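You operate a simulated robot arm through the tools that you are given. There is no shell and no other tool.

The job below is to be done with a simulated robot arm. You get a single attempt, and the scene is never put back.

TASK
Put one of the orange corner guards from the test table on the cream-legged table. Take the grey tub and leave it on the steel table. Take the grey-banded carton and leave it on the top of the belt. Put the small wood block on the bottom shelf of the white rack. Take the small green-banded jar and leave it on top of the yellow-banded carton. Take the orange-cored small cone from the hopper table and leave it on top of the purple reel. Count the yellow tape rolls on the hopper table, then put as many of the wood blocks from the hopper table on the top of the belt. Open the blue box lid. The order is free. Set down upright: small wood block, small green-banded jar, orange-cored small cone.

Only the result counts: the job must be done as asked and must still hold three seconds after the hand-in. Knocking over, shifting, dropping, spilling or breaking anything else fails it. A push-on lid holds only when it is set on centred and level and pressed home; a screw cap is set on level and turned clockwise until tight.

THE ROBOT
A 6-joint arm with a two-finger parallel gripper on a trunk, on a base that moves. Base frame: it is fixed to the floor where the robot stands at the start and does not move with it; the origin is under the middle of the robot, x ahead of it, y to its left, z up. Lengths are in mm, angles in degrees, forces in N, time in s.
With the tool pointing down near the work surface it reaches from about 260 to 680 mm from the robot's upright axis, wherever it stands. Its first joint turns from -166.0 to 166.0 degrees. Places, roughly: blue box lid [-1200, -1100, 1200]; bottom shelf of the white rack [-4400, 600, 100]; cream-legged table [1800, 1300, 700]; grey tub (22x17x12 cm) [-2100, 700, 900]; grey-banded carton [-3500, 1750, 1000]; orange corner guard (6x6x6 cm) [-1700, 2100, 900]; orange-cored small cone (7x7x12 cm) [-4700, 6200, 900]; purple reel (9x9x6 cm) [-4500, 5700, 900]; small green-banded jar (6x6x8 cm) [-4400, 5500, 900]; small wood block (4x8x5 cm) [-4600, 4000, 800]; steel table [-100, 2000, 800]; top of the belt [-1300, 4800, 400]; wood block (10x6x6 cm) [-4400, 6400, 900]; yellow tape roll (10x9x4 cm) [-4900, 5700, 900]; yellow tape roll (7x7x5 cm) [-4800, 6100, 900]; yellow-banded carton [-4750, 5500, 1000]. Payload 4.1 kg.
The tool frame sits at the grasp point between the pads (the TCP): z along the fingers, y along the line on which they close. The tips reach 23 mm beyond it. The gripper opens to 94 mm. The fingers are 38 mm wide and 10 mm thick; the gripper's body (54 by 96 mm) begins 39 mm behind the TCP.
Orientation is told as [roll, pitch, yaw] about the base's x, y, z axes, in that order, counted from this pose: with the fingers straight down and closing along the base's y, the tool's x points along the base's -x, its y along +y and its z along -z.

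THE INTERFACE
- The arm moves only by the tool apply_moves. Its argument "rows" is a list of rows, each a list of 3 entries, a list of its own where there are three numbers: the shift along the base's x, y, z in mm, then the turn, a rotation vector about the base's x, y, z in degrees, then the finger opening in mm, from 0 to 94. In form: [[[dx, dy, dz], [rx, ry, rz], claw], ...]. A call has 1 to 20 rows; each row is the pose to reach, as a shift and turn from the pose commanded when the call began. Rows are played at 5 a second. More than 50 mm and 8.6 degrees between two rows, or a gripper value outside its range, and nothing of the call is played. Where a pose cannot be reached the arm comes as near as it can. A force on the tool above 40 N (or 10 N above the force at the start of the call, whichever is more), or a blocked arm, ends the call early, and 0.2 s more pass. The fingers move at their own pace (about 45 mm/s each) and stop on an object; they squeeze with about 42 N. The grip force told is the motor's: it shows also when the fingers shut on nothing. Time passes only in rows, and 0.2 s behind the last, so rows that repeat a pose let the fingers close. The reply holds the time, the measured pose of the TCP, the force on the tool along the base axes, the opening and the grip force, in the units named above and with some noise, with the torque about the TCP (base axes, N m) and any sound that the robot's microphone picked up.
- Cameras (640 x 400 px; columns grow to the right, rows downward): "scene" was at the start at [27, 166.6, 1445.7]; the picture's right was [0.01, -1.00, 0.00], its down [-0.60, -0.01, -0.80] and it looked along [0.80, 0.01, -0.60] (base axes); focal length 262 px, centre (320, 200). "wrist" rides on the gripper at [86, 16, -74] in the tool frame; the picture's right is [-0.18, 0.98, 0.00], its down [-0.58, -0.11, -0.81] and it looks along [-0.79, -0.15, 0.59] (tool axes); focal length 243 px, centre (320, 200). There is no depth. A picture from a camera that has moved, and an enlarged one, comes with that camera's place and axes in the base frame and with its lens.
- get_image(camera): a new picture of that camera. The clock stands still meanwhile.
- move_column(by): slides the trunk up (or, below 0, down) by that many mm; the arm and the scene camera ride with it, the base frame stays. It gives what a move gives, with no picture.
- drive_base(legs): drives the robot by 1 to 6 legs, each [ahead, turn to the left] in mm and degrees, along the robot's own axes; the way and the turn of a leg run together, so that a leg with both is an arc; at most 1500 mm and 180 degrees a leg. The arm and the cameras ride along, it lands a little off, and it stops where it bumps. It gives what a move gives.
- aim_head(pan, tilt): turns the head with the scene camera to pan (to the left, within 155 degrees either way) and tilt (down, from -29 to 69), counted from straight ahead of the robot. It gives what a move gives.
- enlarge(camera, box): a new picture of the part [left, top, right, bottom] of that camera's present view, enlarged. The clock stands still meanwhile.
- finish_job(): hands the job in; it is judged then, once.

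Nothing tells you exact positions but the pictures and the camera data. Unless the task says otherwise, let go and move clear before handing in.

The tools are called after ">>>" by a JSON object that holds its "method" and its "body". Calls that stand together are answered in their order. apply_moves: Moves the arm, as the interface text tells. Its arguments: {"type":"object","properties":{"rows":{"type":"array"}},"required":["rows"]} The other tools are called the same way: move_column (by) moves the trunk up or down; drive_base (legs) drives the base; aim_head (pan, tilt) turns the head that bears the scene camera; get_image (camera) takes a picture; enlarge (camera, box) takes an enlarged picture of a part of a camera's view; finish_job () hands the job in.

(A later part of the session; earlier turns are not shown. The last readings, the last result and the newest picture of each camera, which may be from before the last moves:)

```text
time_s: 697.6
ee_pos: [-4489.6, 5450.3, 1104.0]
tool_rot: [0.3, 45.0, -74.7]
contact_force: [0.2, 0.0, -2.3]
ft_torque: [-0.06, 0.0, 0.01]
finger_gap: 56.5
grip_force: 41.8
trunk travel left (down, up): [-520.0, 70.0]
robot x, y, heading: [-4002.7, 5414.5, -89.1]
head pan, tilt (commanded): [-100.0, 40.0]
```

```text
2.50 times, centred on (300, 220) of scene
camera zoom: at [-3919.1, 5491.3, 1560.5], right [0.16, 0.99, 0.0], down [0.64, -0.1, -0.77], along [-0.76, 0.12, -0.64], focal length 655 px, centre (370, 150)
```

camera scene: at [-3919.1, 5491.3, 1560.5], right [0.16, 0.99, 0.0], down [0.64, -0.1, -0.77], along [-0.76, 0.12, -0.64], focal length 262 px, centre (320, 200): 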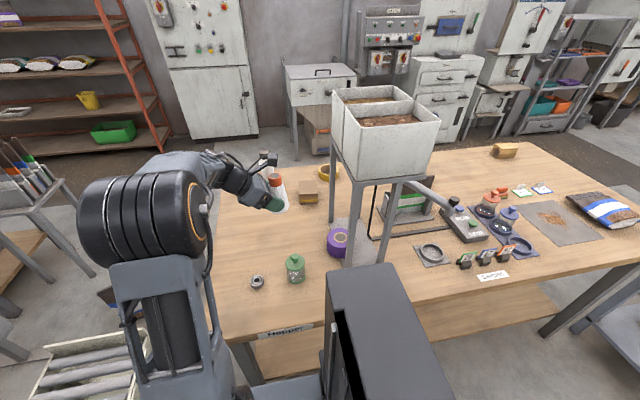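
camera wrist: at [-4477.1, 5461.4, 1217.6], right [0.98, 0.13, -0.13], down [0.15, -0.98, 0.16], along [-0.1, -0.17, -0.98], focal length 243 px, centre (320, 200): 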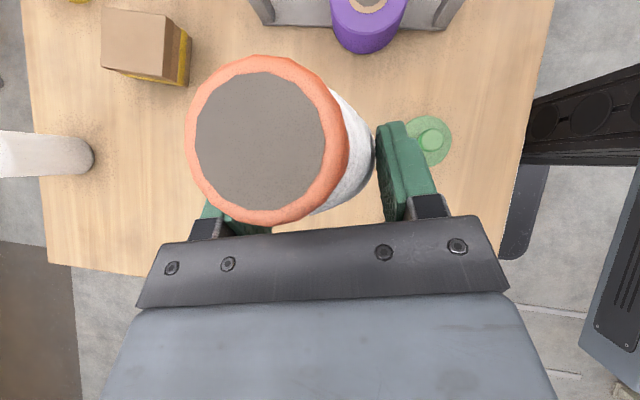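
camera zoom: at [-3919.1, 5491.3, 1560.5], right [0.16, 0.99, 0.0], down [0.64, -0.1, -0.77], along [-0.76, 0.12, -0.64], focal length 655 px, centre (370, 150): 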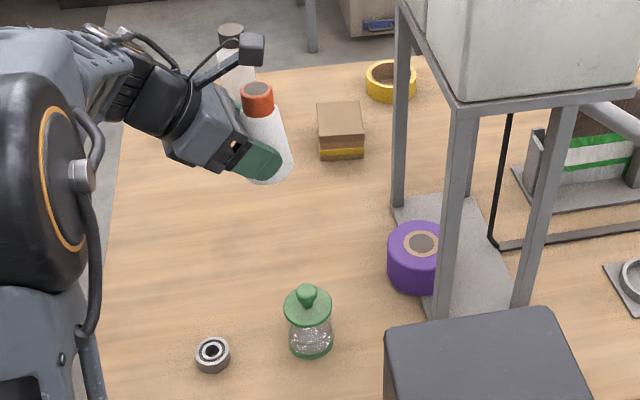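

The cone is essentially vertical. Reel centre is about (-4488, 5650), top ≈ 900. I'll lower first while still south of the frame, then move in beneath the hopper.

>>> {"method": "apply_moves", "body": {"rows": [[[0, 0, -25], [0, 0, 0], 40], [[0, 0, -50], [0, 0, 0], 40], [[0, 0, -75], [0, 0, 0], 40], [[0, 0, -97], [0, 0, 0], 40], [[0, 0, -97], [0, 0, 0], 40]]}}

>>> {"method": "apply_moves", "body": {"rows": [[[1.5, 25, 0], [0, 0, 0], 40], [[3, 50, 0], [0, 0, 0], 40], [[4.5, 75, 0], [0, 0, 0], 40], [[6, 100, 0], [0, 0, 0], 40], [[7.5, 125, 0], [0, 0, 0], 40], [[8.5, 145, 0], [0, 0, 0], 40], [[8.5, 145, 0], [0, 0, 0], 40]]}}

>>> {"method": "get_image", "body": {"camera": "wrist"}}

>>> {"method": "enlarge", "body": {"camera": "scene", "box": [260, 140, 420, 280]}}

```text
time_s: 698.8
ee_pos: [-4490.1, 5450.6, 1006.3]
tool_rot: [0.4, 45.2, -74.6]
contact_force: [0.0, -0.6, -2.2]
ft_torque: [-0.03, -0.02, 0.02]
finger_gap: 56.6
grip_force: 41.6
trunk travel left (down, up): [-520.0, 70.0]
robot x, y, heading: [-3998.4, 5413.5, -89.2]
head pan, tilt (commanded): [-100.0, 40.0]
```

```text
time_s: 700.4
ee_pos: [-4480.7, 5597.4, 1007.1]
tool_rot: [0.5, 45.0, -74.6]
contact_force: [-0.7, 0.2, -2.0]
ft_torque: [-0.03, -0.01, 0.01]
finger_gap: 56.3
grip_force: 42.1
trunk travel left (down, up): [-520.0, 70.0]
robot x, y, heading: [-4002.8, 5418.2, -89.1]
head pan, tilt (commanded): [-100.0, 40.0]
```

```text
taken
camera wrist: at [-4468.6, 5607.8, 1120.4], right [0.98, 0.13, -0.13], down [0.15, -0.98, 0.16], along [-0.1, -0.17, -0.98], focal length 243 px, centre (320, 200)
```

wrist: 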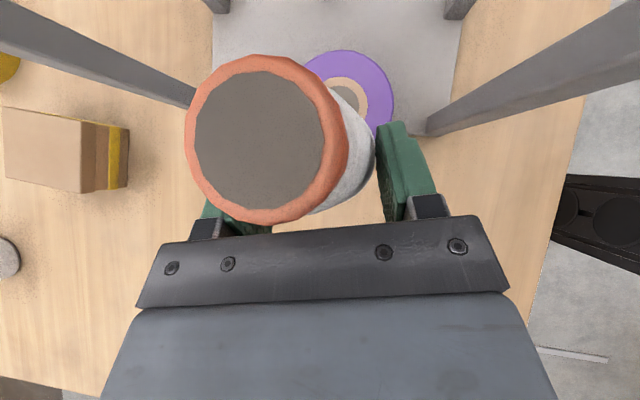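

```text
2.86 times, centred on (340, 210) of scene
camera zoom: at [-3919.1, 5491.6, 1560.5], right [0.16, 0.99, 0.0], down [0.63, -0.1, -0.77], along [-0.76, 0.12, -0.64], focal length 749 px, centre (263, 171)
```

zoom: 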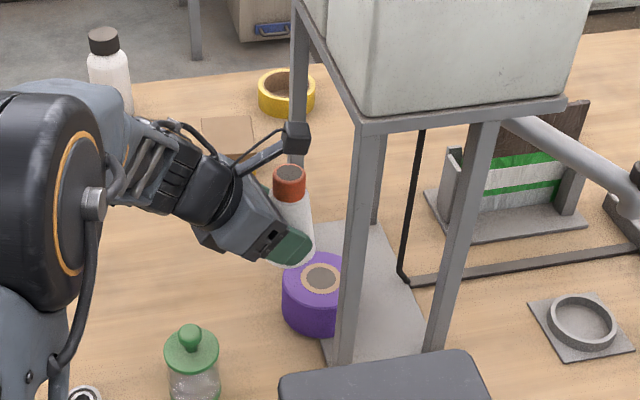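

The cone is vertical and nearly over the reel. I'll move the last 48 mm north.

>>> {"method": "apply_moves", "body": {"rows": [[[0.7, 16, 0], [0, 0, 0], 40], [[1.4, 32, 0], [0, 0, 0], 40], [[2, 47, 0], [0, 0, 0], 40], [[2, 47, 0], [0, 0, 0], 40]]}}

>>> {"method": "get_image", "body": {"camera": "wrist"}}

>>> {"method": "enlarge", "body": {"camera": "scene", "box": [260, 140, 420, 280]}}

```text
time_s: 701.4
ee_pos: [-4478.7, 5644.3, 1006.9]
tool_rot: [0.4, 45.1, -74.7]
contact_force: [1.0, -0.6, -1.9]
ft_torque: [-0.01, 0.0, 0.01]
finger_gap: 56.5
grip_force: 42.4
trunk travel left (down, up): [-520.0, 70.0]
robot x, y, heading: [-3994.7, 5415.1, -89.2]
head pan, tilt (commanded): [-100.0, 40.0]
```

```text
taken
camera wrist: at [-4466.6, 5654.7, 1120.4], right [0.98, 0.13, -0.13], down [0.15, -0.98, 0.16], along [-0.1, -0.17, -0.98], focal length 243 px, centre (320, 200)
```

wrist: 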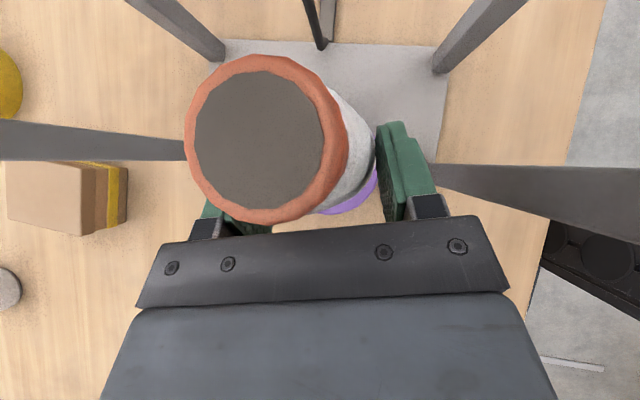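

```text
2.86 times, centred on (340, 210) of scene
camera zoom: at [-3919.1, 5491.6, 1560.5], right [0.16, 0.99, 0.0], down [0.63, -0.1, -0.77], along [-0.76, 0.12, -0.64], focal length 749 px, centre (263, 171)
```

zoom: 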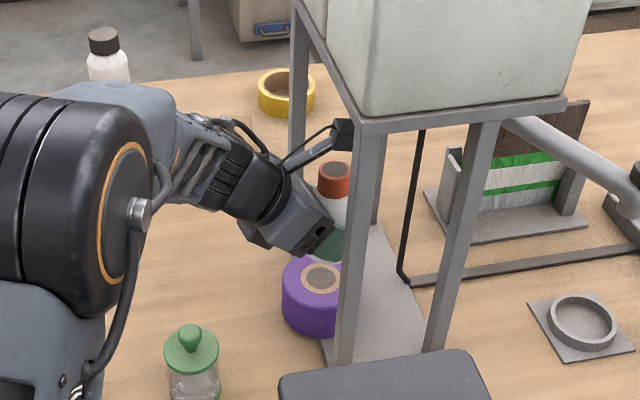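

The reel centre re-measures as (-4488, 5650), so the cone is about 7 mm too far north. I'll correct and then lower gently.

>>> {"method": "apply_moves", "body": {"rows": [[[-2.5, -6.5, 0], [0, 0, 0], 40], [[-2.5, -6.5, -12], [0, 0, 0], 40], [[-2.5, -6.5, -25], [0, 0, 0], 40], [[-2.5, -6.5, -36], [0, 0, 0], 40], [[-2.5, -6.5, -40], [0, 0, 0], 40]]}}

>>> {"method": "get_image", "body": {"camera": "wrist"}}

>>> {"method": "enlarge", "body": {"camera": "scene", "box": [280, 170, 400, 270]}}

```text
time_s: 702.6
ee_pos: [-4482.9, 5637.0, 966.6]
tool_rot: [0.3, 45.0, -74.6]
contact_force: [-0.5, 1.3, -2.7]
ft_torque: [-0.04, -0.04, 0.01]
finger_gap: 56.4
grip_force: 42.4
trunk travel left (down, up): [-520.0, 70.0]
robot x, y, heading: [-3998.6, 5417.3, -89.3]
head pan, tilt (commanded): [-100.0, 40.0]
```

```text
taken
camera wrist: at [-4470.0, 5647.7, 1080.8], right [0.98, 0.13, -0.13], down [0.15, -0.98, 0.16], along [-0.1, -0.17, -0.98], focal length 243 px, centre (320, 200)
```

wrist: 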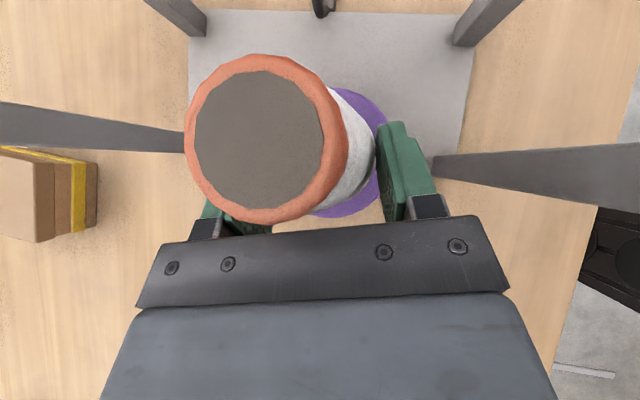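

```text
4.00 times, centred on (340, 220) of scene
camera zoom: at [-3919.2, 5491.5, 1560.6], right [0.16, 0.99, 0.0], down [0.63, -0.1, -0.77], along [-0.76, 0.12, -0.64], focal length 1049 px, centre (240, 120)
```

zoom: 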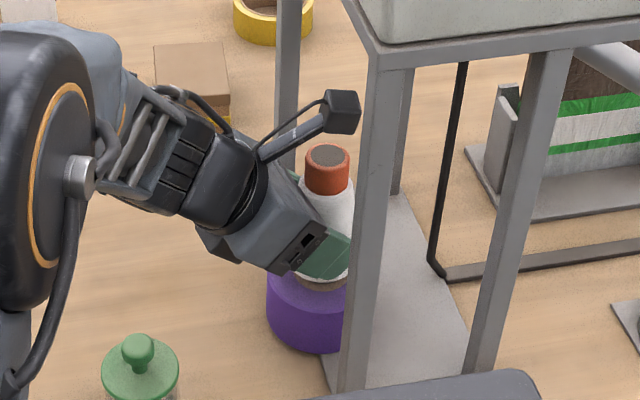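

Concentric with the reel. Lowering in small steps to contact.

>>> {"method": "apply_moves", "body": {"rows": [[[0, 0, -4], [0, 0, 0], 40], [[0, 0, -8], [0, 0, 0], 40]]}}

>>> {"method": "apply_moves", "body": {"rows": [[[0, 0, -2], [0, 0, 0], 40], [[0, 0, -4], [0, 0, 0], 40]]}}

>>> {"method": "apply_moves", "body": {"rows": [[[0, 0, -2], [0, 0, 0], 40], [[0, 0, -4], [0, 0, 0], 40]]}}

```text
time_s: 703.2
ee_pos: [-4482.2, 5637.5, 959.6]
tool_rot: [0.4, 45.1, -74.7]
contact_force: [-0.1, 0.1, -1.7]
ft_torque: [-0.07, 0.0, -0.03]
finger_gap: 56.5
grip_force: 42.4
trunk travel left (down, up): [-520.0, 70.0]
robot x, y, heading: [-4000.8, 5413.9, -89.1]
head pan, tilt (commanded): [-100.0, 40.0]
```

```text
time_s: 703.8
ee_pos: [-4482.7, 5638.1, 957.6]
tool_rot: [0.1, 45.3, -74.8]
contact_force: [3.4, -1.0, 14.5]
ft_torque: [0.08, 0.26, -0.04]
finger_gap: 56.4
grip_force: 42.0
trunk travel left (down, up): [-520.0, 70.0]
robot x, y, heading: [-4001.8, 5414.5, -89.1]
head pan, tilt (commanded): [-100.0, 40.0]
```

```text
time_s: 704.5
ee_pos: [-4483.2, 5639.4, 956.7]
tool_rot: [-0.4, 45.8, -75.4]
contact_force: [-0.5, 0.9, 13.2]
ft_torque: [0.08, 0.39, -0.06]
finger_gap: 56.3
grip_force: 42.3
trunk travel left (down, up): [-520.0, 70.0]
robot x, y, heading: [-4000.2, 5416.6, -89.3]
head pan, tilt (commanded): [-100.0, 40.0]
stopped in row 2: the force on the tool passed its limit at 42 N (the readings are from after the stop); the commanded pose is now the measured one
```

Contact at z ≈ 957. Easing off slightly and opening slowly.

>>> {"method": "apply_moves", "body": {"rows": [[[0, 0, 1.5], [0, 0, 0], 40], [[0, 0, 1.5], [0, 0, 0], 58], [[0, 0, 1.5], [0, 0, 0], 64], [[0, 0, 1.5], [0, 0, 0], 72], [[0, 0, 1.5], [0, 0, 0], 80], [[0, 0, 1.5], [0, 0, 0], 80]]}}

>>> {"method": "get_image", "body": {"camera": "wrist"}}

>>> {"method": "enlarge", "body": {"camera": "scene", "box": [280, 170, 400, 270]}}

```text
time_s: 705.9
ee_pos: [-4484.7, 5637.6, 957.0]
tool_rot: [-0.1, 45.5, -75.1]
contact_force: [0.8, -0.4, -0.1]
ft_torque: [-0.03, -0.01, -0.02]
finger_gap: 80.1
grip_force: 0.1
trunk travel left (down, up): [-520.0, 70.0]
robot x, y, heading: [-4001.4, 5418.0, -89.3]
head pan, tilt (commanded): [-100.0, 40.0]
```

```text
taken
camera wrist: at [-4470.9, 5648.2, 1070.4], right [0.98, 0.13, -0.13], down [0.15, -0.98, 0.15], along [-0.11, -0.17, -0.98], focal length 243 px, centre (320, 200)
```

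wrist: 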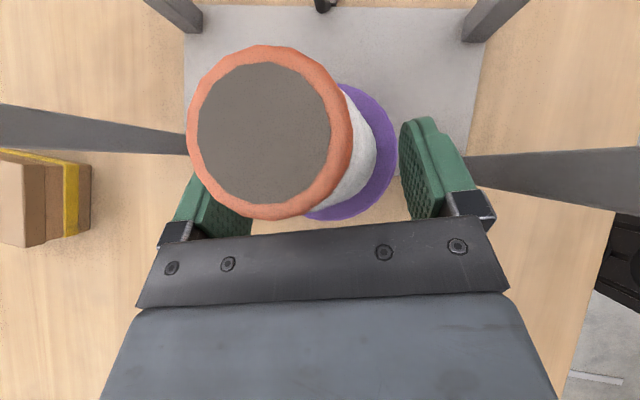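

```text
4.00 times, centred on (340, 220) of scene
camera zoom: at [-3919.0, 5491.4, 1560.5], right [0.16, 0.99, 0.0], down [0.63, -0.1, -0.77], along [-0.76, 0.12, -0.64], focal length 1049 px, centre (240, 120)
```

zoom: 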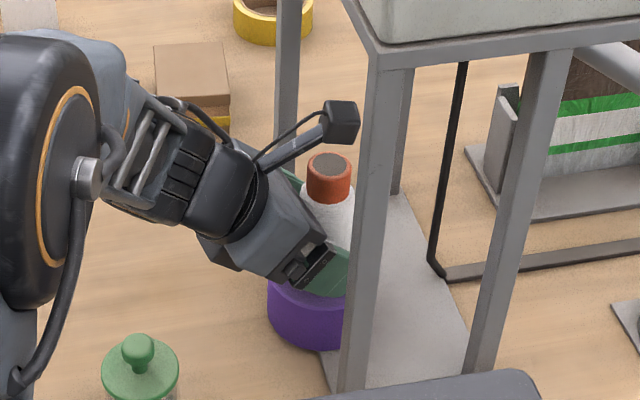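

The cone is free-standing on the reel. I'll withdraw exactly along the tool axis.

>>> {"method": "apply_moves", "body": {"rows": [[[1.8, -6.8, 7.1], [0, 0, 0], 82], [[5.5, -20.5, 21.2], [0, 0, 0], 88], [[11, -41, 42.4], [0, 0, 0], 94], [[16.5, -61.5, 63.6], [0, 0, 0], 94], [[22, -82, 80], [0, 0, 0], 94], [[25, -115, 95], [0, 0, 0], 94], [[27, -150, 105], [0, 0, 0], 94], [[30, -185, 115], [0, 0, 0], 94]]}}

>>> {"method": "enlarge", "body": {"camera": "scene", "box": [260, 140, 420, 280]}}

>>> {"method": "get_image", "body": {"camera": "wrist"}}

```text
time_s: 707.6
ee_pos: [-4452.8, 5451.3, 1072.1]
tool_rot: [-0.1, 45.5, -74.9]
contact_force: [0.1, 0.0, 0.0]
ft_torque: [0.01, 0.03, 0.0]
finger_gap: 93.8
grip_force: 0.1
trunk travel left (down, up): [-520.0, 70.0]
robot x, y, heading: [-3998.2, 5412.9, -89.0]
head pan, tilt (commanded): [-100.0, 40.0]
```

```text
2.86 times, centred on (340, 210) of scene
camera zoom: at [-3918.9, 5491.1, 1560.5], right [0.16, 0.99, 0.0], down [0.63, -0.1, -0.77], along [-0.76, 0.12, -0.64], focal length 749 px, centre (263, 171)
```

zoom: 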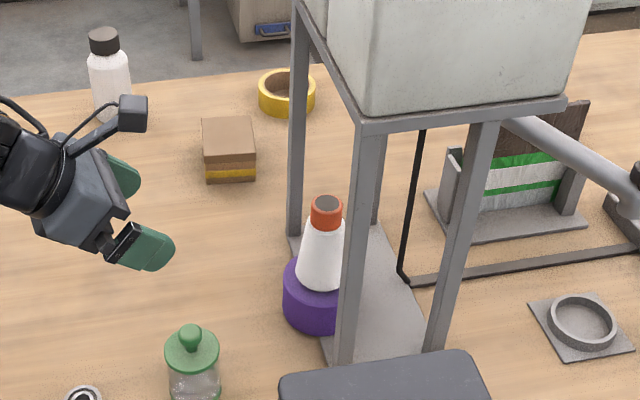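

```text
taken
camera wrist: at [-4439.7, 5462.0, 1185.7], right [0.98, 0.13, -0.13], down [0.15, -0.98, 0.15], along [-0.11, -0.17, -0.98], focal length 243 px, centre (320, 200)
```

wrist: 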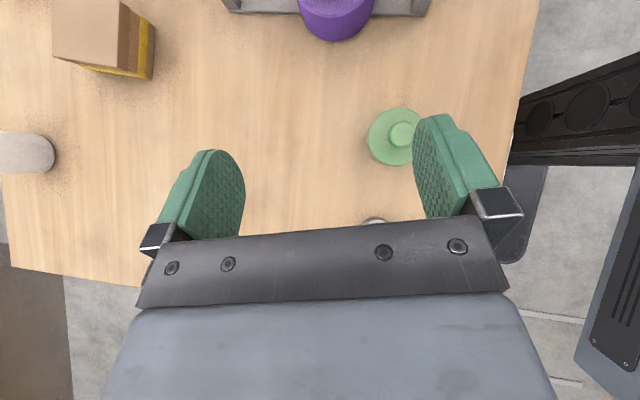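

The cone stands upright on the purple reel. Next, the jar: I'll use a nearly horizontal tool so the palm clears its lid. First I raise the arm, drive a little south for room, and turn the tool.

>>> {"method": "apply_moves", "body": {"rows": [[[0, 0, 20], [0, 0, 0], 94], [[0, 0, 45], [0, 0, 0], 94]]}}

>>> {"method": "drive_base", "body": {"legs": [[170, 0]]}}

>>> {"method": "get_image", "body": {"camera": "scene"}}

```text
time_s: 708.2
ee_pos: [-4452.9, 5452.6, 1117.8]
tool_rot: [0.0, 45.5, -75.1]
contact_force: [0.5, -0.3, 0.3]
ft_torque: [0.0, -0.01, 0.02]
finger_gap: 94.0
grip_force: 0.1
trunk travel left (down, up): [-520.0, 70.0]
robot x, y, heading: [-4000.0, 5412.8, -89.2]
head pan, tilt (commanded): [-100.0, 40.0]
```

```text
time_s: 709.7
ee_pos: [-4449.8, 5284.2, 1117.5]
tool_rot: [-0.1, 45.6, -75.1]
contact_force: [0.4, 0.3, 0.1]
ft_torque: [0.0, 0.02, 0.0]
finger_gap: 93.8
grip_force: 0.0
trunk travel left (down, up): [-520.0, 70.0]
robot x, y, heading: [-3998.7, 5248.2, -88.8]
head pan, tilt (commanded): [-100.0, 40.0]
```

```text
taken
camera scene: at [-3916.2, 5322.0, 1560.6], right [0.16, 0.99, 0.0], down [0.63, -0.1, -0.77], along [-0.76, 0.12, -0.64], focal length 262 px, centre (320, 200)
```

scene: 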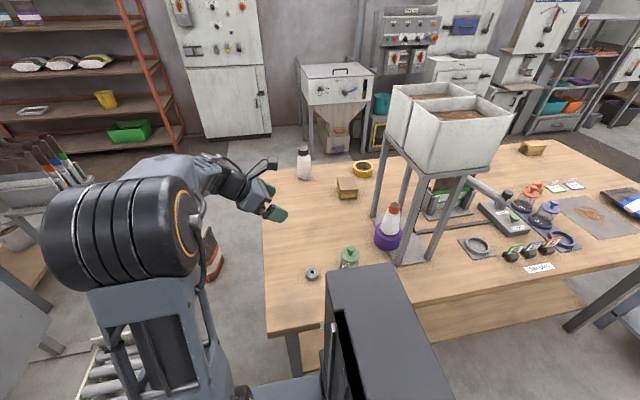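

>>> {"method": "enlarge", "body": {"camera": "scene", "box": [260, 140, 420, 300]}}

```text
2.50 times, centred on (340, 220) of scene
camera zoom: at [-3916.2, 5322.0, 1560.6], right [0.16, 0.99, 0.0], down [0.63, -0.1, -0.77], along [-0.76, 0.12, -0.64], focal length 655 px, centre (270, 150)
```

zoom: 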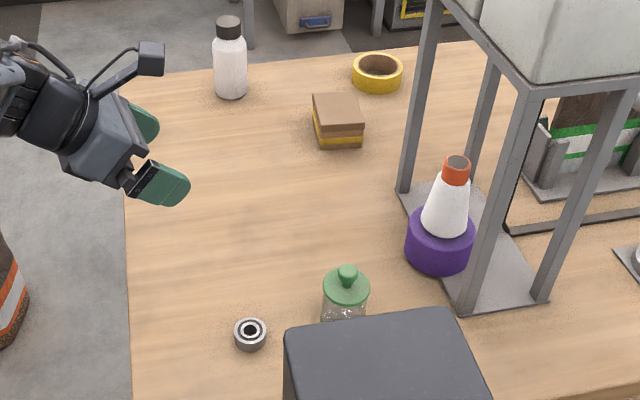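

Carton top is about 100 × 70 centred at (-4787, 5573), z ≈ 895; the jar's axis is at (-4397, 5490). I'll turn the tool to azimuth 165° and pitch it to 70°, above the jar.

>>> {"method": "apply_moves", "body": {"rows": [[[7.4, 22.5, -2], [0, 0, 7.5], 94], [[14.8, 45, -5], [0, 0, 15], 94], [[22.2, 67.5, -8], [0, 0, 22.5], 94], [[29.6, 90, -10], [0, 0, 30], 94], [[37, 112.5, -12], [0, 0, 37.5], 94], [[44.4, 135, -15], [0, 0, 45], 94], [[51.8, 157.5, -18], [0, 0, 52.5], 94], [[59, 180, -20], [0, 0, 60.1], 94], [[59, 180, -20], [0, 0, 60.1], 94]]}}

>>> {"method": "apply_moves", "body": {"rows": [[[0, 6, -12], [1.6, 5.9, 0], 94], [[0, 12, -25], [3.15, 11.8, 0], 94], [[0, 18, -38], [4.7, 17.7, 0], 94], [[0, 25, -50], [6.3, 23.6, 0], 94], [[0, 25, -50], [6.3, 23.6, 0], 94], [[0, 25, -50], [6.3, 23.6, 0], 94]]}}

>>> {"method": "get_image", "body": {"camera": "wrist"}}

>>> {"method": "aim_head", "body": {"pan": -110, "tilt": 48}}

>>> {"method": "get_image", "body": {"camera": "scene"}}

```text
time_s: 711.9
ee_pos: [-4410.2, 5469.3, 1120.8]
tool_rot: [-28.9, 50.0, -50.9]
contact_force: [1.6, -0.1, -0.8]
ft_torque: [0.01, 0.02, 0.01]
finger_gap: 94.1
grip_force: 0.0
out of reach, approached as far as the arm can: row 6, 7, 8
trunk travel left (down, up): [-520.0, 70.0]
robot x, y, heading: [-3998.2, 5245.9, -88.8]
head pan, tilt (commanded): [-100.0, 40.0]
stopped in row 9: the arm was blocked; the commanded pose is now the measured one
```

```text
time_s: 713.3
ee_pos: [-4410.9, 5495.6, 1070.9]
tool_rot: [-65.3, 66.0, -82.5]
contact_force: [-0.2, -0.5, -0.1]
ft_torque: [-0.02, -0.02, 0.02]
finger_gap: 93.9
grip_force: 0.0
trunk travel left (down, up): [-520.0, 70.0]
robot x, y, heading: [-3997.6, 5248.9, -88.9]
head pan, tilt (commanded): [-100.0, 40.0]
```

```text
taken
camera wrist: at [-4339.7, 5523.6, 1156.7], right [0.31, 0.79, -0.53], down [0.76, -0.54, -0.35], along [-0.57, -0.3, -0.77], focal length 243 px, centre (320, 200)
```

wrist: 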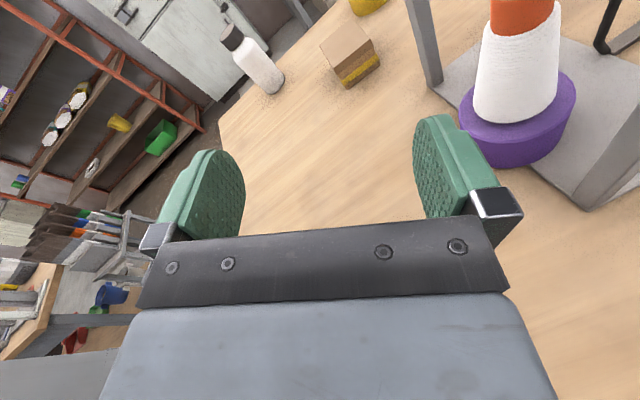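

```text
time_s: 714.0
ee_pos: [-4410.1, 5495.7, 1072.5]
tool_rot: [-65.3, 65.9, -82.5]
contact_force: [0.4, -0.8, -0.7]
ft_torque: [-0.02, 0.01, -0.01]
finger_gap: 93.7
grip_force: 0.1
trunk travel left (down, up): [-520.0, 70.0]
robot x, y, heading: [-3997.4, 5247.3, -89.2]
head pan, tilt (commanded): [-110.0, 48.0]
```

```text
taken
camera scene: at [-3906.7, 5334.9, 1549.1], right [0.33, 0.95, 0.0], down [0.7, -0.24, -0.67], along [-0.63, 0.22, -0.74], focal length 262 px, centre (320, 200)
```

scene: 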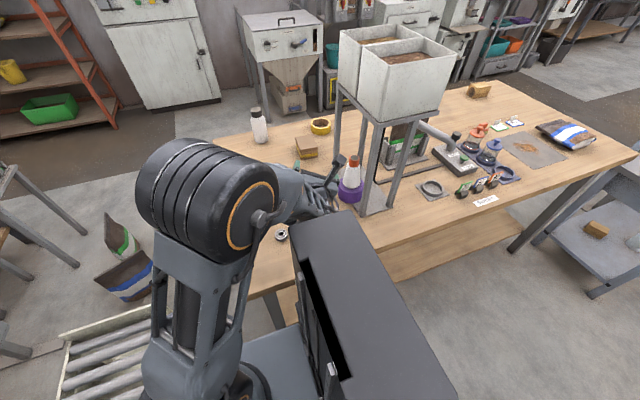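

The wrist ran into a joint limit (nothing was touched; cone and jar are undisturbed), leaving the tool rolled. I'll rotate it back to a reachable pose: azimuth 130°, 70° pitch, above the jar.

>>> {"method": "apply_moves", "body": {"rows": [[[3, -2, 5], [2.1, -3.4, -4.75], 94], [[6, -4, 5], [4.2, -6.7, -9.5], 94], [[9, -6, 5], [6.35, -10.1, -14.25], 94], [[12, -8, 0], [8.5, -13.5, -19], 94], [[15, -10, -5], [10.6, -16.8, -23.75], 94], [[17, -11, -10], [12.7, -20.2, -28.5], 94], [[17, -11, -10], [12.7, -20.2, -28.5], 94], [[17, -11, -10], [12.7, -20.2, -28.5], 94]]}}

>>> {"method": "get_image", "body": {"camera": "wrist"}}

>>> {"method": "get_image", "body": {"camera": "scene"}}

```text
time_s: 715.8
ee_pos: [-4397.2, 5488.1, 1071.6]
tool_rot: [-23.9, 70.1, -62.7]
contact_force: [-0.6, -0.1, 0.8]
ft_torque: [-0.03, 0.0, 0.0]
finger_gap: 94.0
grip_force: 0.1
out of reach, approached as far as the arm can: row 5, 6, 7, 8
trunk travel left (down, up): [-520.0, 70.0]
robot x, y, heading: [-3997.6, 5243.4, -89.3]
head pan, tilt (commanded): [-110.0, 48.0]
```

```text
taken
camera wrist: at [-4345.3, 5481.8, 1173.4], right [0.65, 0.69, -0.31], down [0.63, -0.72, -0.28], along [-0.42, -0.01, -0.91], focal length 243 px, centre (320, 200)
```

wrist: 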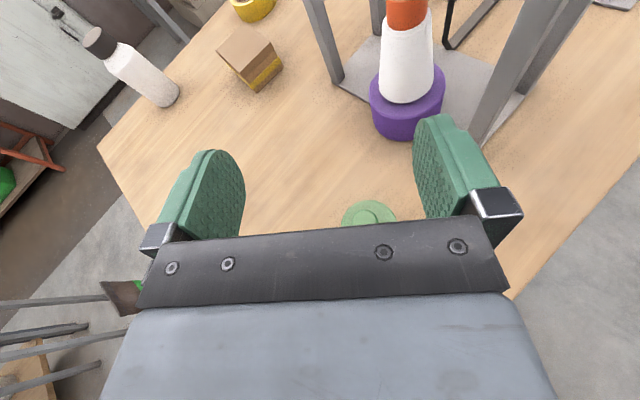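

```text
taken
camera scene: at [-3906.7, 5334.9, 1549.1], right [0.33, 0.94, 0.0], down [0.7, -0.24, -0.67], along [-0.63, 0.22, -0.74], focal length 262 px, centre (320, 200)
```

scene: 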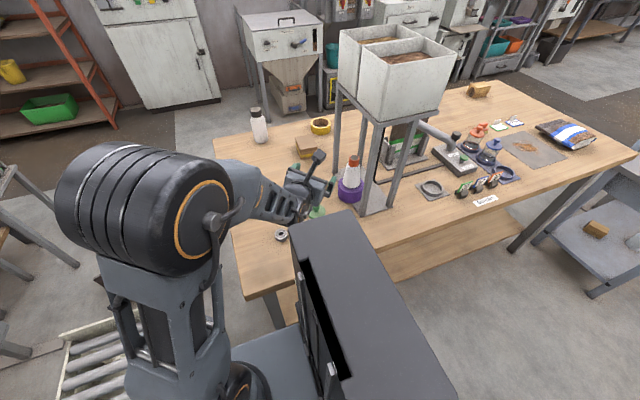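

Still not quite reachable that close in. A tool azimuth of 100° (pointing north) with 60° pitch keeps the wrist farther from the base; I'll rotate to that.

>>> {"method": "apply_moves", "body": {"rows": [[[0, -5, 0], [-1.8, -0.9, -6], 94], [[0, -10, -2], [-3.7, -1.7, -12], 94], [[-1, -15, -5], [-5.5, -2.6, -18], 94], [[-1, -20, -8], [-7.3, -3.4, -24], 94], [[-2, -25, -12], [-9.16, -4.27, -29.9], 94], [[-2, -25, -12], [-9.16, -4.27, -29.9], 94], [[-2, -25, -12], [-9.16, -4.27, -29.9], 94]]}}

>>> {"method": "get_image", "body": {"camera": "wrist"}}

>>> {"method": "get_image", "body": {"camera": "scene"}}

```text
time_s: 717.4
ee_pos: [-4319.0, 5475.6, 951.4]
tool_rot: [-29.7, 59.6, -95.7]
contact_force: [1.3, -0.6, 0.3]
ft_torque: [0.01, 0.02, -0.01]
finger_gap: 94.0
grip_force: 0.1
out of reach, approached as far as the arm can: row 1, 2, 3, 4, 5, 6, 7
trunk travel left (down, up): [-520.0, 70.0]
robot x, y, heading: [-3998.2, 5243.8, -89.1]
head pan, tilt (commanded): [-110.0, 48.0]
```

```text
taken
camera wrist: at [-4269.0, 5465.4, 1055.4], right [0.88, 0.24, -0.4], down [0.21, -0.97, -0.12], along [-0.42, 0.02, -0.91], focal length 243 px, centre (320, 200)
```

wrist: 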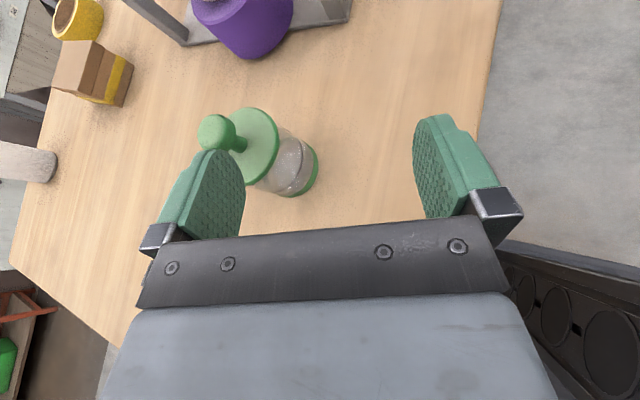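

```text
taken
camera scene: at [-3906.4, 5335.1, 1549.1], right [0.33, 0.94, 0.0], down [0.7, -0.24, -0.67], along [-0.63, 0.22, -0.74], focal length 262 px, centre (320, 200)
```

scene: 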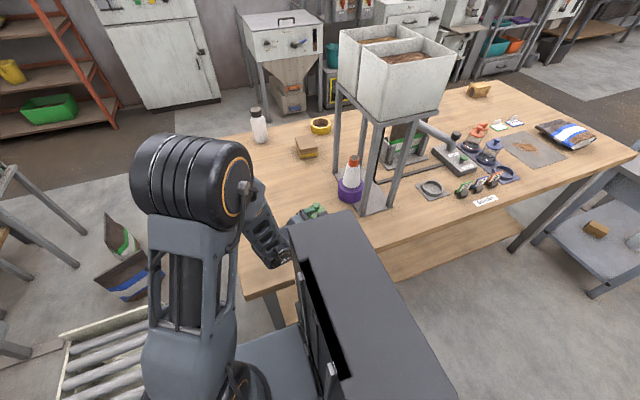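

The arm deviated because that pose is out of reach; the jar is untouched. I'll raise straight up with the trunk first for safety.

>>> {"method": "move_column", "body": {"by": 70}}

>>> {"method": "get_image", "body": {"camera": "wrist"}}

```text
time_s: 718.5
ee_pos: [-4318.5, 5475.7, 1022.8]
tool_rot: [-29.7, 59.5, -95.6]
contact_force: [-0.3, 0.1, -0.3]
ft_torque: [0.01, 0.0, 0.01]
finger_gap: 94.0
grip_force: 0.0
trunk travel left (down, up): [-590.0, 0.0]
robot x, y, heading: [-4002.1, 5244.4, -89.1]
head pan, tilt (commanded): [-110.0, 48.0]
```

```text
taken
camera wrist: at [-4269.2, 5465.6, 1125.4], right [0.88, 0.24, -0.4], down [0.21, -0.97, -0.12], along [-0.42, 0.02, -0.91], focal length 243 px, centre (320, 200)
```

wrist: 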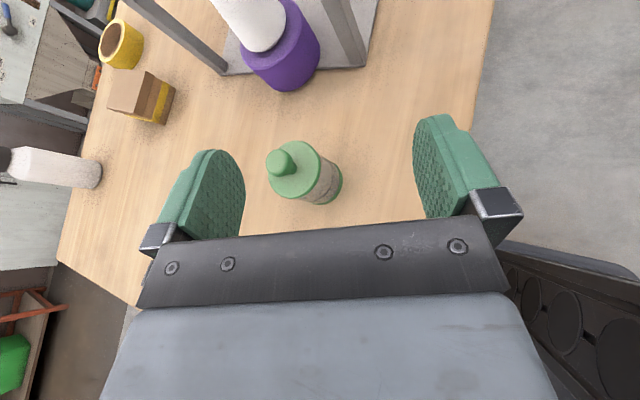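

>>> {"method": "apply_moves", "body": {"rows": [[[-11, -35, 0], [-2.9, -0.8, 1], 94], [[-22, -70, 0], [-5.8, -1.6, 2], 94]]}}

```text
time_s: 719.1
ee_pos: [-4334.2, 5406.8, 1011.5]
tool_rot: [-26.6, 53.8, -91.1]
contact_force: [0.2, -0.2, -0.5]
ft_torque: [0.02, 0.01, -0.03]
finger_gap: 93.9
grip_force: 0.2
out of reach, approached as far as the arm can: row 1, 2
trunk travel left (down, up): [-590.0, 0.0]
robot x, y, heading: [-3998.0, 5248.3, -89.2]
head pan, tilt (commanded): [-110.0, 48.0]
```

I'll swing the whole arm back to the robot's front (joint‑1 style motion), where there is room to reset the tool orientation.

>>> {"method": "apply_moves", "body": {"rows": [[[-23.5, -42.6, 0], [0, 0, 7], 94], [[-41.4, -87.7, 0], [0, 0, 14], 94], [[-53.6, -134.6, 0], [0, 0, 21], 94], [[-60, -182.6, 0], [0, 0, 28], 94], [[-60.5, -231.1, 0], [0, 0, 35], 94], [[-55.1, -279.3, 0], [0, 0, 42], 94]]}}

>>> {"method": "get_image", "body": {"camera": "scene"}}

```text
time_s: 720.5
ee_pos: [-4389.3, 5128.8, 1013.5]
tool_rot: [-26.0, 53.8, -48.6]
contact_force: [-0.3, 0.1, -0.8]
ft_torque: [-0.01, 0.0, -0.01]
finger_gap: 94.1
grip_force: 0.0
trunk travel left (down, up): [-590.0, 0.0]
robot x, y, heading: [-3996.5, 5246.5, -88.9]
head pan, tilt (commanded): [-110.0, 48.0]
```

```text
taken
camera scene: at [-3906.5, 5334.5, 1619.1], right [0.33, 0.94, 0.0], down [0.7, -0.24, -0.67], along [-0.63, 0.22, -0.74], focal length 262 px, centre (320, 200)
```

scene: 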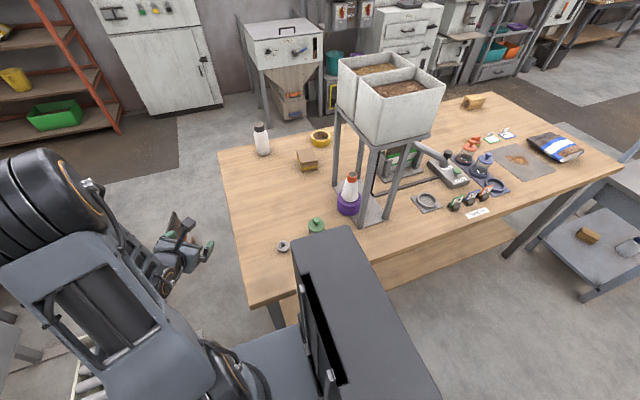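

That works. I'll complete the swing to the front and then reset the tool attitude.

>>> {"method": "apply_moves", "body": {"rows": [[[10.5, -45.3, 0], [0, 0, 6.7], 94], [[26.2, -89, 0], [0, 0, 13.4], 94], [[46.9, -130.6, 0], [0, 0, 20.1], 94], [[72.3, -169.6, 0], [0, 0, 26.8], 94], [[102.1, -205.2, 0], [0, 0, 33.5], 94], [[135.8, -237.2, 0], [0, 0, 40.2], 94], [[173.1, -265, 0], [0, 0, 46.9], 94], [[213.3, -288.3, 0], [0, 0, 53.6], 94], [[256, -306.7, 0], [0, 0, 60.3], 94], [[300.5, -320, 0], [0, 0, 67], 94], [[346.3, -328.1, 0], [0, 0, 73.7], 94], [[392, -330.7, 0], [0, 0, 80.4], 94]]}}

>>> {"method": "apply_moves", "body": {"rows": [[[0, -25, 0], [0.6, 3, 5.2], 94], [[0, -50, 0], [1.2, 6.1, 10.4], 94], [[0, -75, 0], [1.8, 9.1, 15.7], 94], [[0, -95, 0], [2.3, 12.2, 20.9], 94], [[0, -110, 0], [2.93, 15.2, 26.1], 94], [[0, -110, 0], [2.93, 15.2, 26.1], 94]]}}

```text
time_s: 723.1
ee_pos: [-3995.2, 4797.6, 1011.7]
tool_rot: [-26.1, 53.8, 31.8]
contact_force: [0.0, -0.3, -0.5]
ft_torque: [0.0, 0.01, 0.01]
finger_gap: 94.3
grip_force: 0.0
trunk travel left (down, up): [-590.0, 0.0]
robot x, y, heading: [-3996.9, 5247.5, -89.1]
head pan, tilt (commanded): [-110.0, 48.0]
```

```text
time_s: 724.5
ee_pos: [-4044.6, 4689.9, 1011.4]
tool_rot: [-10.8, 58.8, 73.4]
contact_force: [-0.6, -0.1, -0.6]
ft_torque: [0.0, -0.01, 0.03]
finger_gap: 94.2
grip_force: 0.1
out of reach, approached as far as the arm can: row 1, 2, 3, 4, 5, 6
trunk travel left (down, up): [-590.0, 0.0]
robot x, y, heading: [-3996.1, 5247.4, -89.4]
head pan, tilt (commanded): [-110.0, 48.0]
```

I'll check whether this 60° pitch becomes reachable when the arm is stretched further out (over open floor).

>>> {"method": "apply_moves", "body": {"rows": [[[0, -40, 0], [0, 0, 0], 94], [[0, -80, 0], [0, 0, 0], 94], [[0, -120, 0], [0, 0, 0], 94], [[0, -120, 0], [0, 0, 0], 94], [[0, -120, 0], [0, 0, 0], 94]]}}

```text
time_s: 725.7
ee_pos: [-4044.5, 4570.1, 1010.3]
tool_rot: [-11.2, 59.0, 73.1]
contact_force: [0.4, -0.6, -0.9]
ft_torque: [-0.02, -0.01, -0.02]
finger_gap: 93.9
grip_force: 0.0
trunk travel left (down, up): [-590.0, 0.0]
robot x, y, heading: [-3999.6, 5248.6, -89.1]
head pan, tilt (commanded): [-110.0, 48.0]
```

>>> {"method": "apply_moves", "body": {"rows": [[[20, 0, 0], [0.35, 2.85, -1.35], 94], [[45, 0, 0], [0.7, 5.7, -2.7], 94], [[45, 0, 0], [0.7, 5.7, -2.7], 94], [[45, 0, 0], [0.7, 5.7, -2.7], 94]]}}

```text
time_s: 726.7
ee_pos: [-4044.2, 4570.5, 1012.1]
tool_rot: [-11.1, 58.9, 73.3]
contact_force: [-0.4, -0.2, -0.4]
ft_torque: [0.0, -0.01, 0.04]
finger_gap: 94.1
grip_force: 0.2
out of reach, approached as far as the arm can: row 1, 2, 3, 4
trunk travel left (down, up): [-590.0, 0.0]
robot x, y, heading: [-3998.1, 5243.8, -89.2]
head pan, tilt (commanded): [-110.0, 48.0]
```

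The wrist can't hold the steeper pitch here. A 45° pitch with the jar 16 mm ahead of the pads and the grip at z ≈ 900 clears the lid, so I'll return to 45°.

>>> {"method": "apply_moves", "body": {"rows": [[[0, 0, 15], [5.1, 1, -2], 94], [[0, 0, 30], [10.1, 1.9, -4.1], 94], [[0, 0, 45], [15.2, 2.9, -6.1], 94], [[0, 0, 45], [15.2, 2.9, -6.1], 94], [[0, 0, 45], [15.2, 2.9, -6.1], 94]]}}

```text
time_s: 727.9
ee_pos: [-4047.8, 4573.7, 1044.2]
tool_rot: [-4.4, 43.6, 76.1]
contact_force: [-0.4, -0.5, -0.2]
ft_torque: [0.0, -0.03, 0.01]
finger_gap: 93.9
grip_force: 0.0
out of reach, approached as far as the arm can: row 1, 2, 3
trunk travel left (down, up): [-590.0, 0.0]
robot x, y, heading: [-3994.1, 5246.5, -89.1]
head pan, tilt (commanded): [-110.0, 48.0]
```

>>> {"method": "apply_moves", "body": {"rows": [[[0, 0, 0], [0, 0, 0], 94], [[0, 0, 0], [0, 0, 0], 94], [[0, 0, 0], [0, 0, 0], 94], [[0, 0, 0], [0, 0, 0], 94]]}}

```text
time_s: 728.9
ee_pos: [-4047.3, 4574.5, 1044.9]
tool_rot: [-4.6, 43.6, 76.1]
contact_force: [0.6, 0.6, 0.2]
ft_torque: [0.01, -0.03, 0.02]
finger_gap: 94.1
grip_force: 0.0
trunk travel left (down, up): [-590.0, 0.0]
robot x, y, heading: [-3998.7, 5247.7, -89.0]
head pan, tilt (commanded): [-110.0, 48.0]
```

>>> {"method": "apply_moves", "body": {"rows": [[[0, 0, 0], [-0.2, 1.2, -6.4], 94], [[0, 0, 0], [-0.4, 2.3, -12.8], 94], [[0, 0, 0], [-0.56, 3.5, -19.2], 94], [[0, 0, 0], [-0.56, 3.5, -19.2], 94], [[0, 0, 0], [-0.56, 3.5, -19.2], 94]]}}

```text
time_s: 730.1
ee_pos: [-4045.9, 4569.6, 1057.6]
tool_rot: [4.3, 46.7, 59.6]
contact_force: [-0.9, 0.5, 0.6]
ft_torque: [0.02, 0.0, -0.03]
finger_gap: 94.1
grip_force: 0.1
trunk travel left (down, up): [-590.0, 0.0]
robot x, y, heading: [-3994.0, 5245.1, -89.6]
head pan, tilt (commanded): [-110.0, 48.0]
```

>>> {"method": "apply_moves", "body": {"rows": [[[0, 0, 0], [0, -1.7, 1.5], 94], [[0, 0, 0], [0, -3.4, 3.1], 94], [[0, 0, 0], [0, -3.4, 3.1], 94]]}}

```text
time_s: 730.9
ee_pos: [-4045.1, 4569.5, 1057.0]
tool_rot: [0.1, 45.0, 59.7]
contact_force: [-0.4, 0.3, 0.1]
ft_torque: [0.0, -0.02, 0.0]
finger_gap: 94.2
grip_force: 0.0
trunk travel left (down, up): [-590.0, 0.0]
robot x, y, heading: [-4000.3, 5243.4, -89.1]
head pan, tilt (commanded): [-110.0, 48.0]
```

Attitude is now exact (45° pitch). I'll back up to the cone-placing spot, lower the trunk (gives the wrist more room close in), and raise the arm again.

>>> {"method": "drive_base", "body": {"legs": [[-170, 0]]}}

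>>> {"method": "move_column", "body": {"by": -250}}

>>> {"method": "apply_moves", "body": {"rows": [[[5, 25, 40], [0, 0, 0], 94], [[10, 50, 80], [0, 0, 0], 94], [[15, 75, 120], [0, 0, 0], 94], [[20, 100, 160], [0, 0, 0], 94], [[25, 120, 200], [0, 0, 0], 94], [[30, 135, 240], [0, 0, 0], 94], [[35, 145, 265], [0, 0, 0], 94], [[35, 145, 265], [0, 0, 0], 94]]}}

```text
time_s: 732.4
ee_pos: [-4048.6, 4740.7, 1058.1]
tool_rot: [0.0, 45.1, 59.7]
contact_force: [0.2, 0.6, 0.0]
ft_torque: [-0.01, 0.01, -0.03]
finger_gap: 94.1
grip_force: 0.0
trunk travel left (down, up): [-590.0, 0.0]
robot x, y, heading: [-3998.7, 5419.8, -89.2]
head pan, tilt (commanded): [-110.0, 48.0]
```

```text
time_s: 735.0
ee_pos: [-4049.2, 4740.6, 807.0]
tool_rot: [0.2, 45.0, 59.8]
contact_force: [0.0, 0.0, -0.1]
ft_torque: [-0.01, 0.02, 0.02]
finger_gap: 94.0
grip_force: 0.1
trunk travel left (down, up): [-340.0, 250.0]
robot x, y, heading: [-4000.4, 5417.8, -89.2]
head pan, tilt (commanded): [-110.0, 48.0]
```

```text
time_s: 736.8
ee_pos: [-4014.0, 4887.6, 1072.1]
tool_rot: [0.1, 45.1, 59.7]
contact_force: [-0.5, -0.1, -0.5]
ft_torque: [-0.01, -0.01, -0.01]
finger_gap: 93.7
grip_force: 0.1
trunk travel left (down, up): [-340.0, 250.0]
robot x, y, heading: [-4001.2, 5421.6, -89.1]
head pan, tilt (commanded): [-110.0, 48.0]
```

Swinging clockwise toward the jar in two calls, checking reachability.

>>> {"method": "apply_moves", "body": {"rows": [[[-43, 7.5, 0], [0, 0, -6.74], 94], [[-84.8, 18.3, 0], [0, 0, -13.5], 94], [[-125.1, 32.6, 0], [0, 0, -20.2], 94], [[-163.5, 50.5, 0], [0, 0, -27], 94], [[-199.9, 71.4, 0], [0, 0, -33.7], 94], [[-234, 95.6, 0], [0, 0, -40.4], 94], [[-265.5, 122.4, 0], [0, 0, -47.2], 94], [[-294.2, 151.7, 0], [0, 0, -53.9], 94], [[-319.9, 183.3, 0], [0, 0, -60.7], 94], [[-342.4, 216.8, 0], [0, 0, -67.4], 94], [[-342.4, 216.8, 0], [0, 0, -67.4], 94]]}}

>>> {"method": "apply_moves", "body": {"rows": [[[-19.3, 35, 0], [0, 0, -6.74], 94], [[-35.1, 71.4, 0], [0, 0, -13.5], 94], [[-47.5, 108.7, 0], [0, 0, -20.2], 94], [[-56.3, 146.8, 0], [0, 0, -27], 94], [[-61.7, 185.1, 0], [0, 0, -33.7], 94], [[-63.5, 223.4, 0], [0, 0, -40.4], 94], [[-61.9, 261.4, 0], [0, 0, -47.2], 94], [[-56.8, 298.7, 0], [0, 0, -53.9], 94], [[-56.8, 298.7, 0], [0, 0, -60.7], 94], [[-56.8, 298.7, 0], [0, 0, -67.4], 94], [[-56.8, 298.7, 0], [0, 0, -67.4], 94]]}}

>>> {"method": "get_image", "body": {"camera": "wrist"}}

```text
time_s: 739.2
ee_pos: [-4357.8, 5102.2, 1072.7]
tool_rot: [0.0, 45.0, -7.7]
contact_force: [-0.5, 0.4, -0.9]
ft_torque: [-0.01, -0.03, 0.0]
finger_gap: 94.2
grip_force: 0.1
trunk travel left (down, up): [-340.0, 250.0]
robot x, y, heading: [-3998.9, 5420.0, -89.2]
head pan, tilt (commanded): [-110.0, 48.0]
```

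```text
time_s: 741.6
ee_pos: [-4412.6, 5402.9, 1072.7]
tool_rot: [0.1, 45.1, -75.2]
contact_force: [-0.5, -0.4, -0.2]
ft_torque: [0.0, -0.03, -0.01]
finger_gap: 94.0
grip_force: 0.1
trunk travel left (down, up): [-340.0, 250.0]
robot x, y, heading: [-4001.6, 5415.7, -89.2]
head pan, tilt (commanded): [-110.0, 48.0]
```

```text
taken
camera wrist: at [-4400.8, 5412.7, 1186.4], right [0.98, 0.13, -0.13], down [0.15, -0.98, 0.16], along [-0.11, -0.17, -0.98], focal length 243 px, centre (320, 200)
```

wrist: 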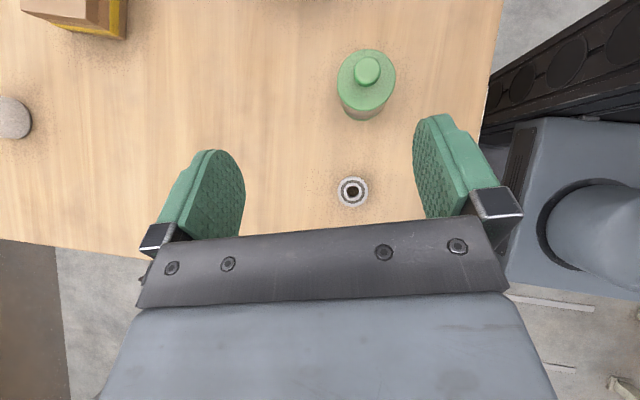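

The tool is exact and the jar's axis re-measures as (-4400, 5491). I'll move over it and descend vertically with the jar 16 mm ahead of the pads.

>>> {"method": "apply_moves", "body": {"rows": [[[6, 25, 0], [0, 0, 0], 94], [[12, 50, 0], [0, 0, 0], 94], [[17, 73, 0], [0, 0, 0], 94], [[17, 73, -30], [0, 0, 0], 94], [[17, 73, -60], [0, 0, 0], 94], [[17, 73, -90], [0, 0, 0], 94], [[17, 73, -90], [0, 0, 0], 94]]}}

>>> {"method": "get_image", "body": {"camera": "wrist"}}

>>> {"method": "aim_head", "body": {"pan": -105, "tilt": 40}}

>>> {"method": "get_image", "body": {"camera": "scene"}}

```text
time_s: 743.2
ee_pos: [-4396.5, 5475.6, 981.9]
tool_rot: [0.0, 45.2, -75.1]
contact_force: [0.2, 0.3, 0.6]
ft_torque: [-0.01, 0.02, 0.0]
finger_gap: 94.1
grip_force: 0.1
trunk travel left (down, up): [-340.0, 250.0]
robot x, y, heading: [-4000.6, 5417.0, -89.0]
head pan, tilt (commanded): [-110.0, 48.0]
```

```text
taken
camera wrist: at [-4383.1, 5486.0, 1095.4], right [0.98, 0.13, -0.13], down [0.15, -0.98, 0.16], along [-0.11, -0.17, -0.98], focal length 243 px, centre (320, 200)
```

wrist: 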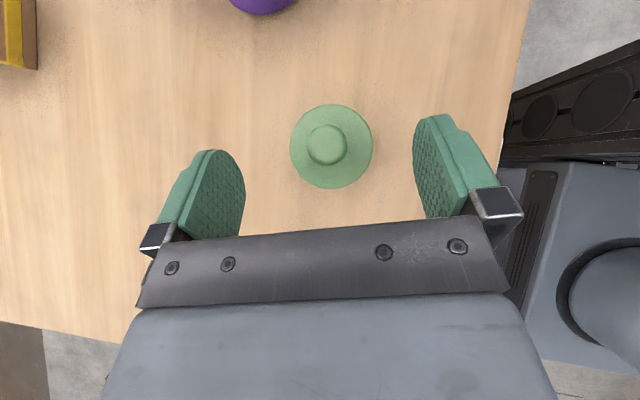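

```text
time_s: 743.9
ee_pos: [-4396.1, 5475.4, 982.3]
tool_rot: [0.0, 45.1, -75.1]
contact_force: [0.3, 0.3, 0.4]
ft_torque: [-0.01, -0.04, -0.01]
finger_gap: 94.1
grip_force: 0.1
trunk travel left (down, up): [-340.0, 250.0]
robot x, y, heading: [-4002.2, 5417.2, -89.1]
head pan, tilt (commanded): [-105.0, 40.0]
```

```text
taken
camera scene: at [-3917.0, 5500.7, 1380.5], right [0.25, 0.97, 0.0], down [0.62, -0.16, -0.77], along [-0.74, 0.19, -0.64], focal length 262 px, centre (320, 200)
```

scene: 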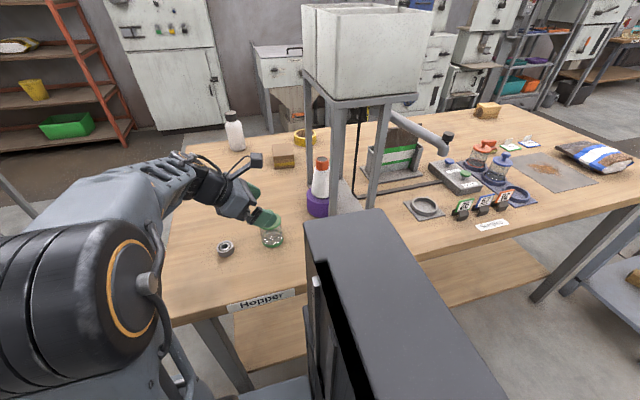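

Centred. Continuing the descent to z = 900.

>>> {"method": "apply_moves", "body": {"rows": [[[0, 0, -20], [0, 0, 0], 94], [[0, 0, -40], [0, 0, 0], 94], [[0, 0, -58], [0, 0, 0], 94], [[0, 0, -58], [0, 0, 0], 94]]}}

>>> {"method": "get_image", "body": {"camera": "wrist"}}

>>> {"method": "enlarge", "body": {"camera": "scene", "box": [200, 140, 340, 260]}}

```text
time_s: 744.9
ee_pos: [-4395.2, 5474.1, 923.7]
tool_rot: [0.1, 45.1, -75.1]
contact_force: [-0.3, 0.2, 0.6]
ft_torque: [0.01, -0.02, -0.01]
finger_gap: 93.8
grip_force: 0.0
trunk travel left (down, up): [-340.0, 250.0]
robot x, y, heading: [-3997.3, 5417.1, -89.2]
head pan, tilt (commanded): [-105.0, 40.0]
```

```text
taken
camera wrist: at [-4383.1, 5485.1, 1037.7], right [0.98, 0.13, -0.13], down [0.15, -0.98, 0.16], along [-0.11, -0.17, -0.98], focal length 243 px, centre (320, 200)
```

wrist: 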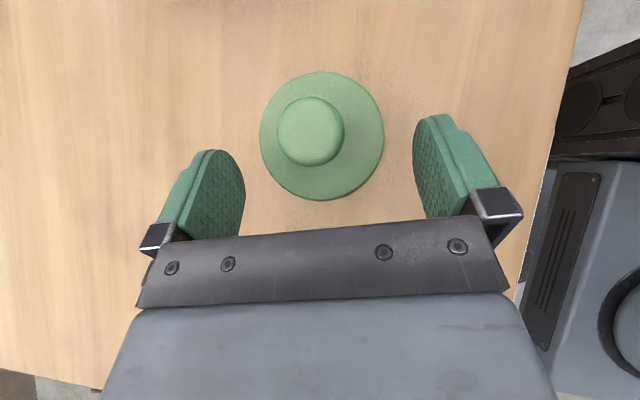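

```text
3.33 times, centred on (270, 200) of scene
camera zoom: at [-3917.2, 5500.7, 1380.6], right [0.25, 0.97, 0.0], down [0.62, -0.16, -0.77], along [-0.74, 0.19, -0.64], focal length 874 px, centre (487, 200)
```

zoom: 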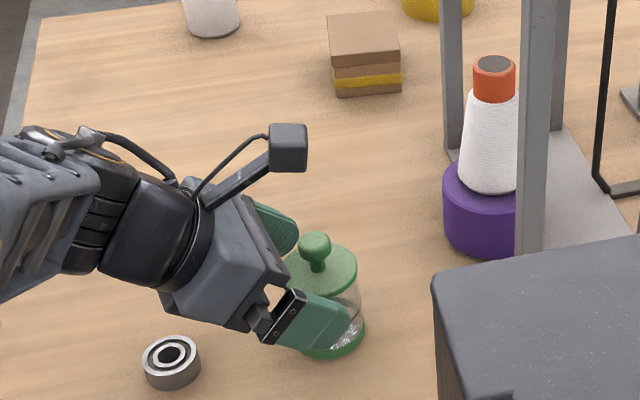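

There is clearance between palm and lid. Descending the last 23 mm and closing on the jar's body.

>>> {"method": "apply_moves", "body": {"rows": [[[0, 0, -8], [0, 0, 0], 94], [[0, 0, -16], [0, 0, 0], 94], [[0, 0, -23], [0, 0, 0], 94], [[0, 0, -23], [0, 0, 0], 94]]}}

>>> {"method": "enlarge", "body": {"camera": "scene", "box": [200, 140, 340, 260]}}

>>> {"method": "get_image", "body": {"camera": "wrist"}}

```text
time_s: 745.9
ee_pos: [-4396.3, 5474.3, 903.8]
tool_rot: [0.2, 45.1, -75.1]
contact_force: [0.0, 0.4, 0.1]
ft_torque: [0.0, 0.01, -0.01]
finger_gap: 93.9
grip_force: 0.0
trunk travel left (down, up): [-340.0, 250.0]
robot x, y, heading: [-4001.0, 5418.7, -89.4]
head pan, tilt (commanded): [-105.0, 40.0]
```

```text
3.33 times, centred on (270, 200) of scene
camera zoom: at [-3917.1, 5500.7, 1380.5], right [0.25, 0.97, 0.0], down [0.62, -0.16, -0.77], along [-0.74, 0.19, -0.64], focal length 874 px, centre (487, 200)
```

zoom: 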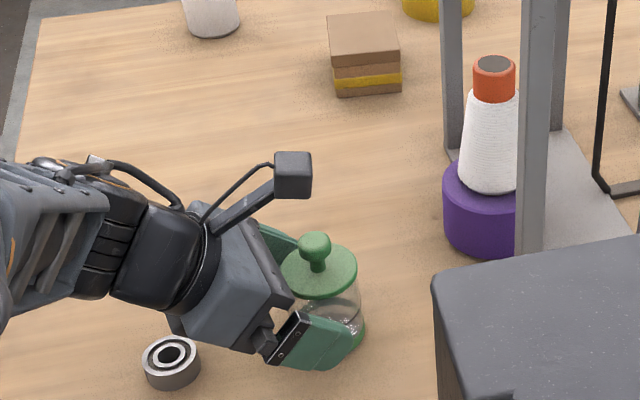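

```text
taken
camera wrist: at [-4383.4, 5485.0, 1015.4], right [0.98, 0.13, -0.13], down [0.15, -0.98, 0.16], along [-0.11, -0.17, -0.98], focal length 243 px, centre (320, 200)
```

wrist: 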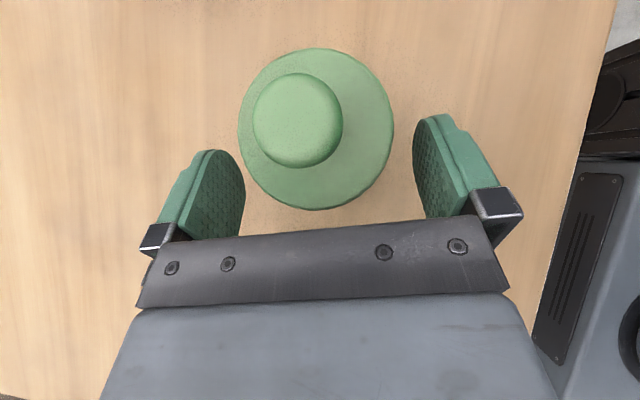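

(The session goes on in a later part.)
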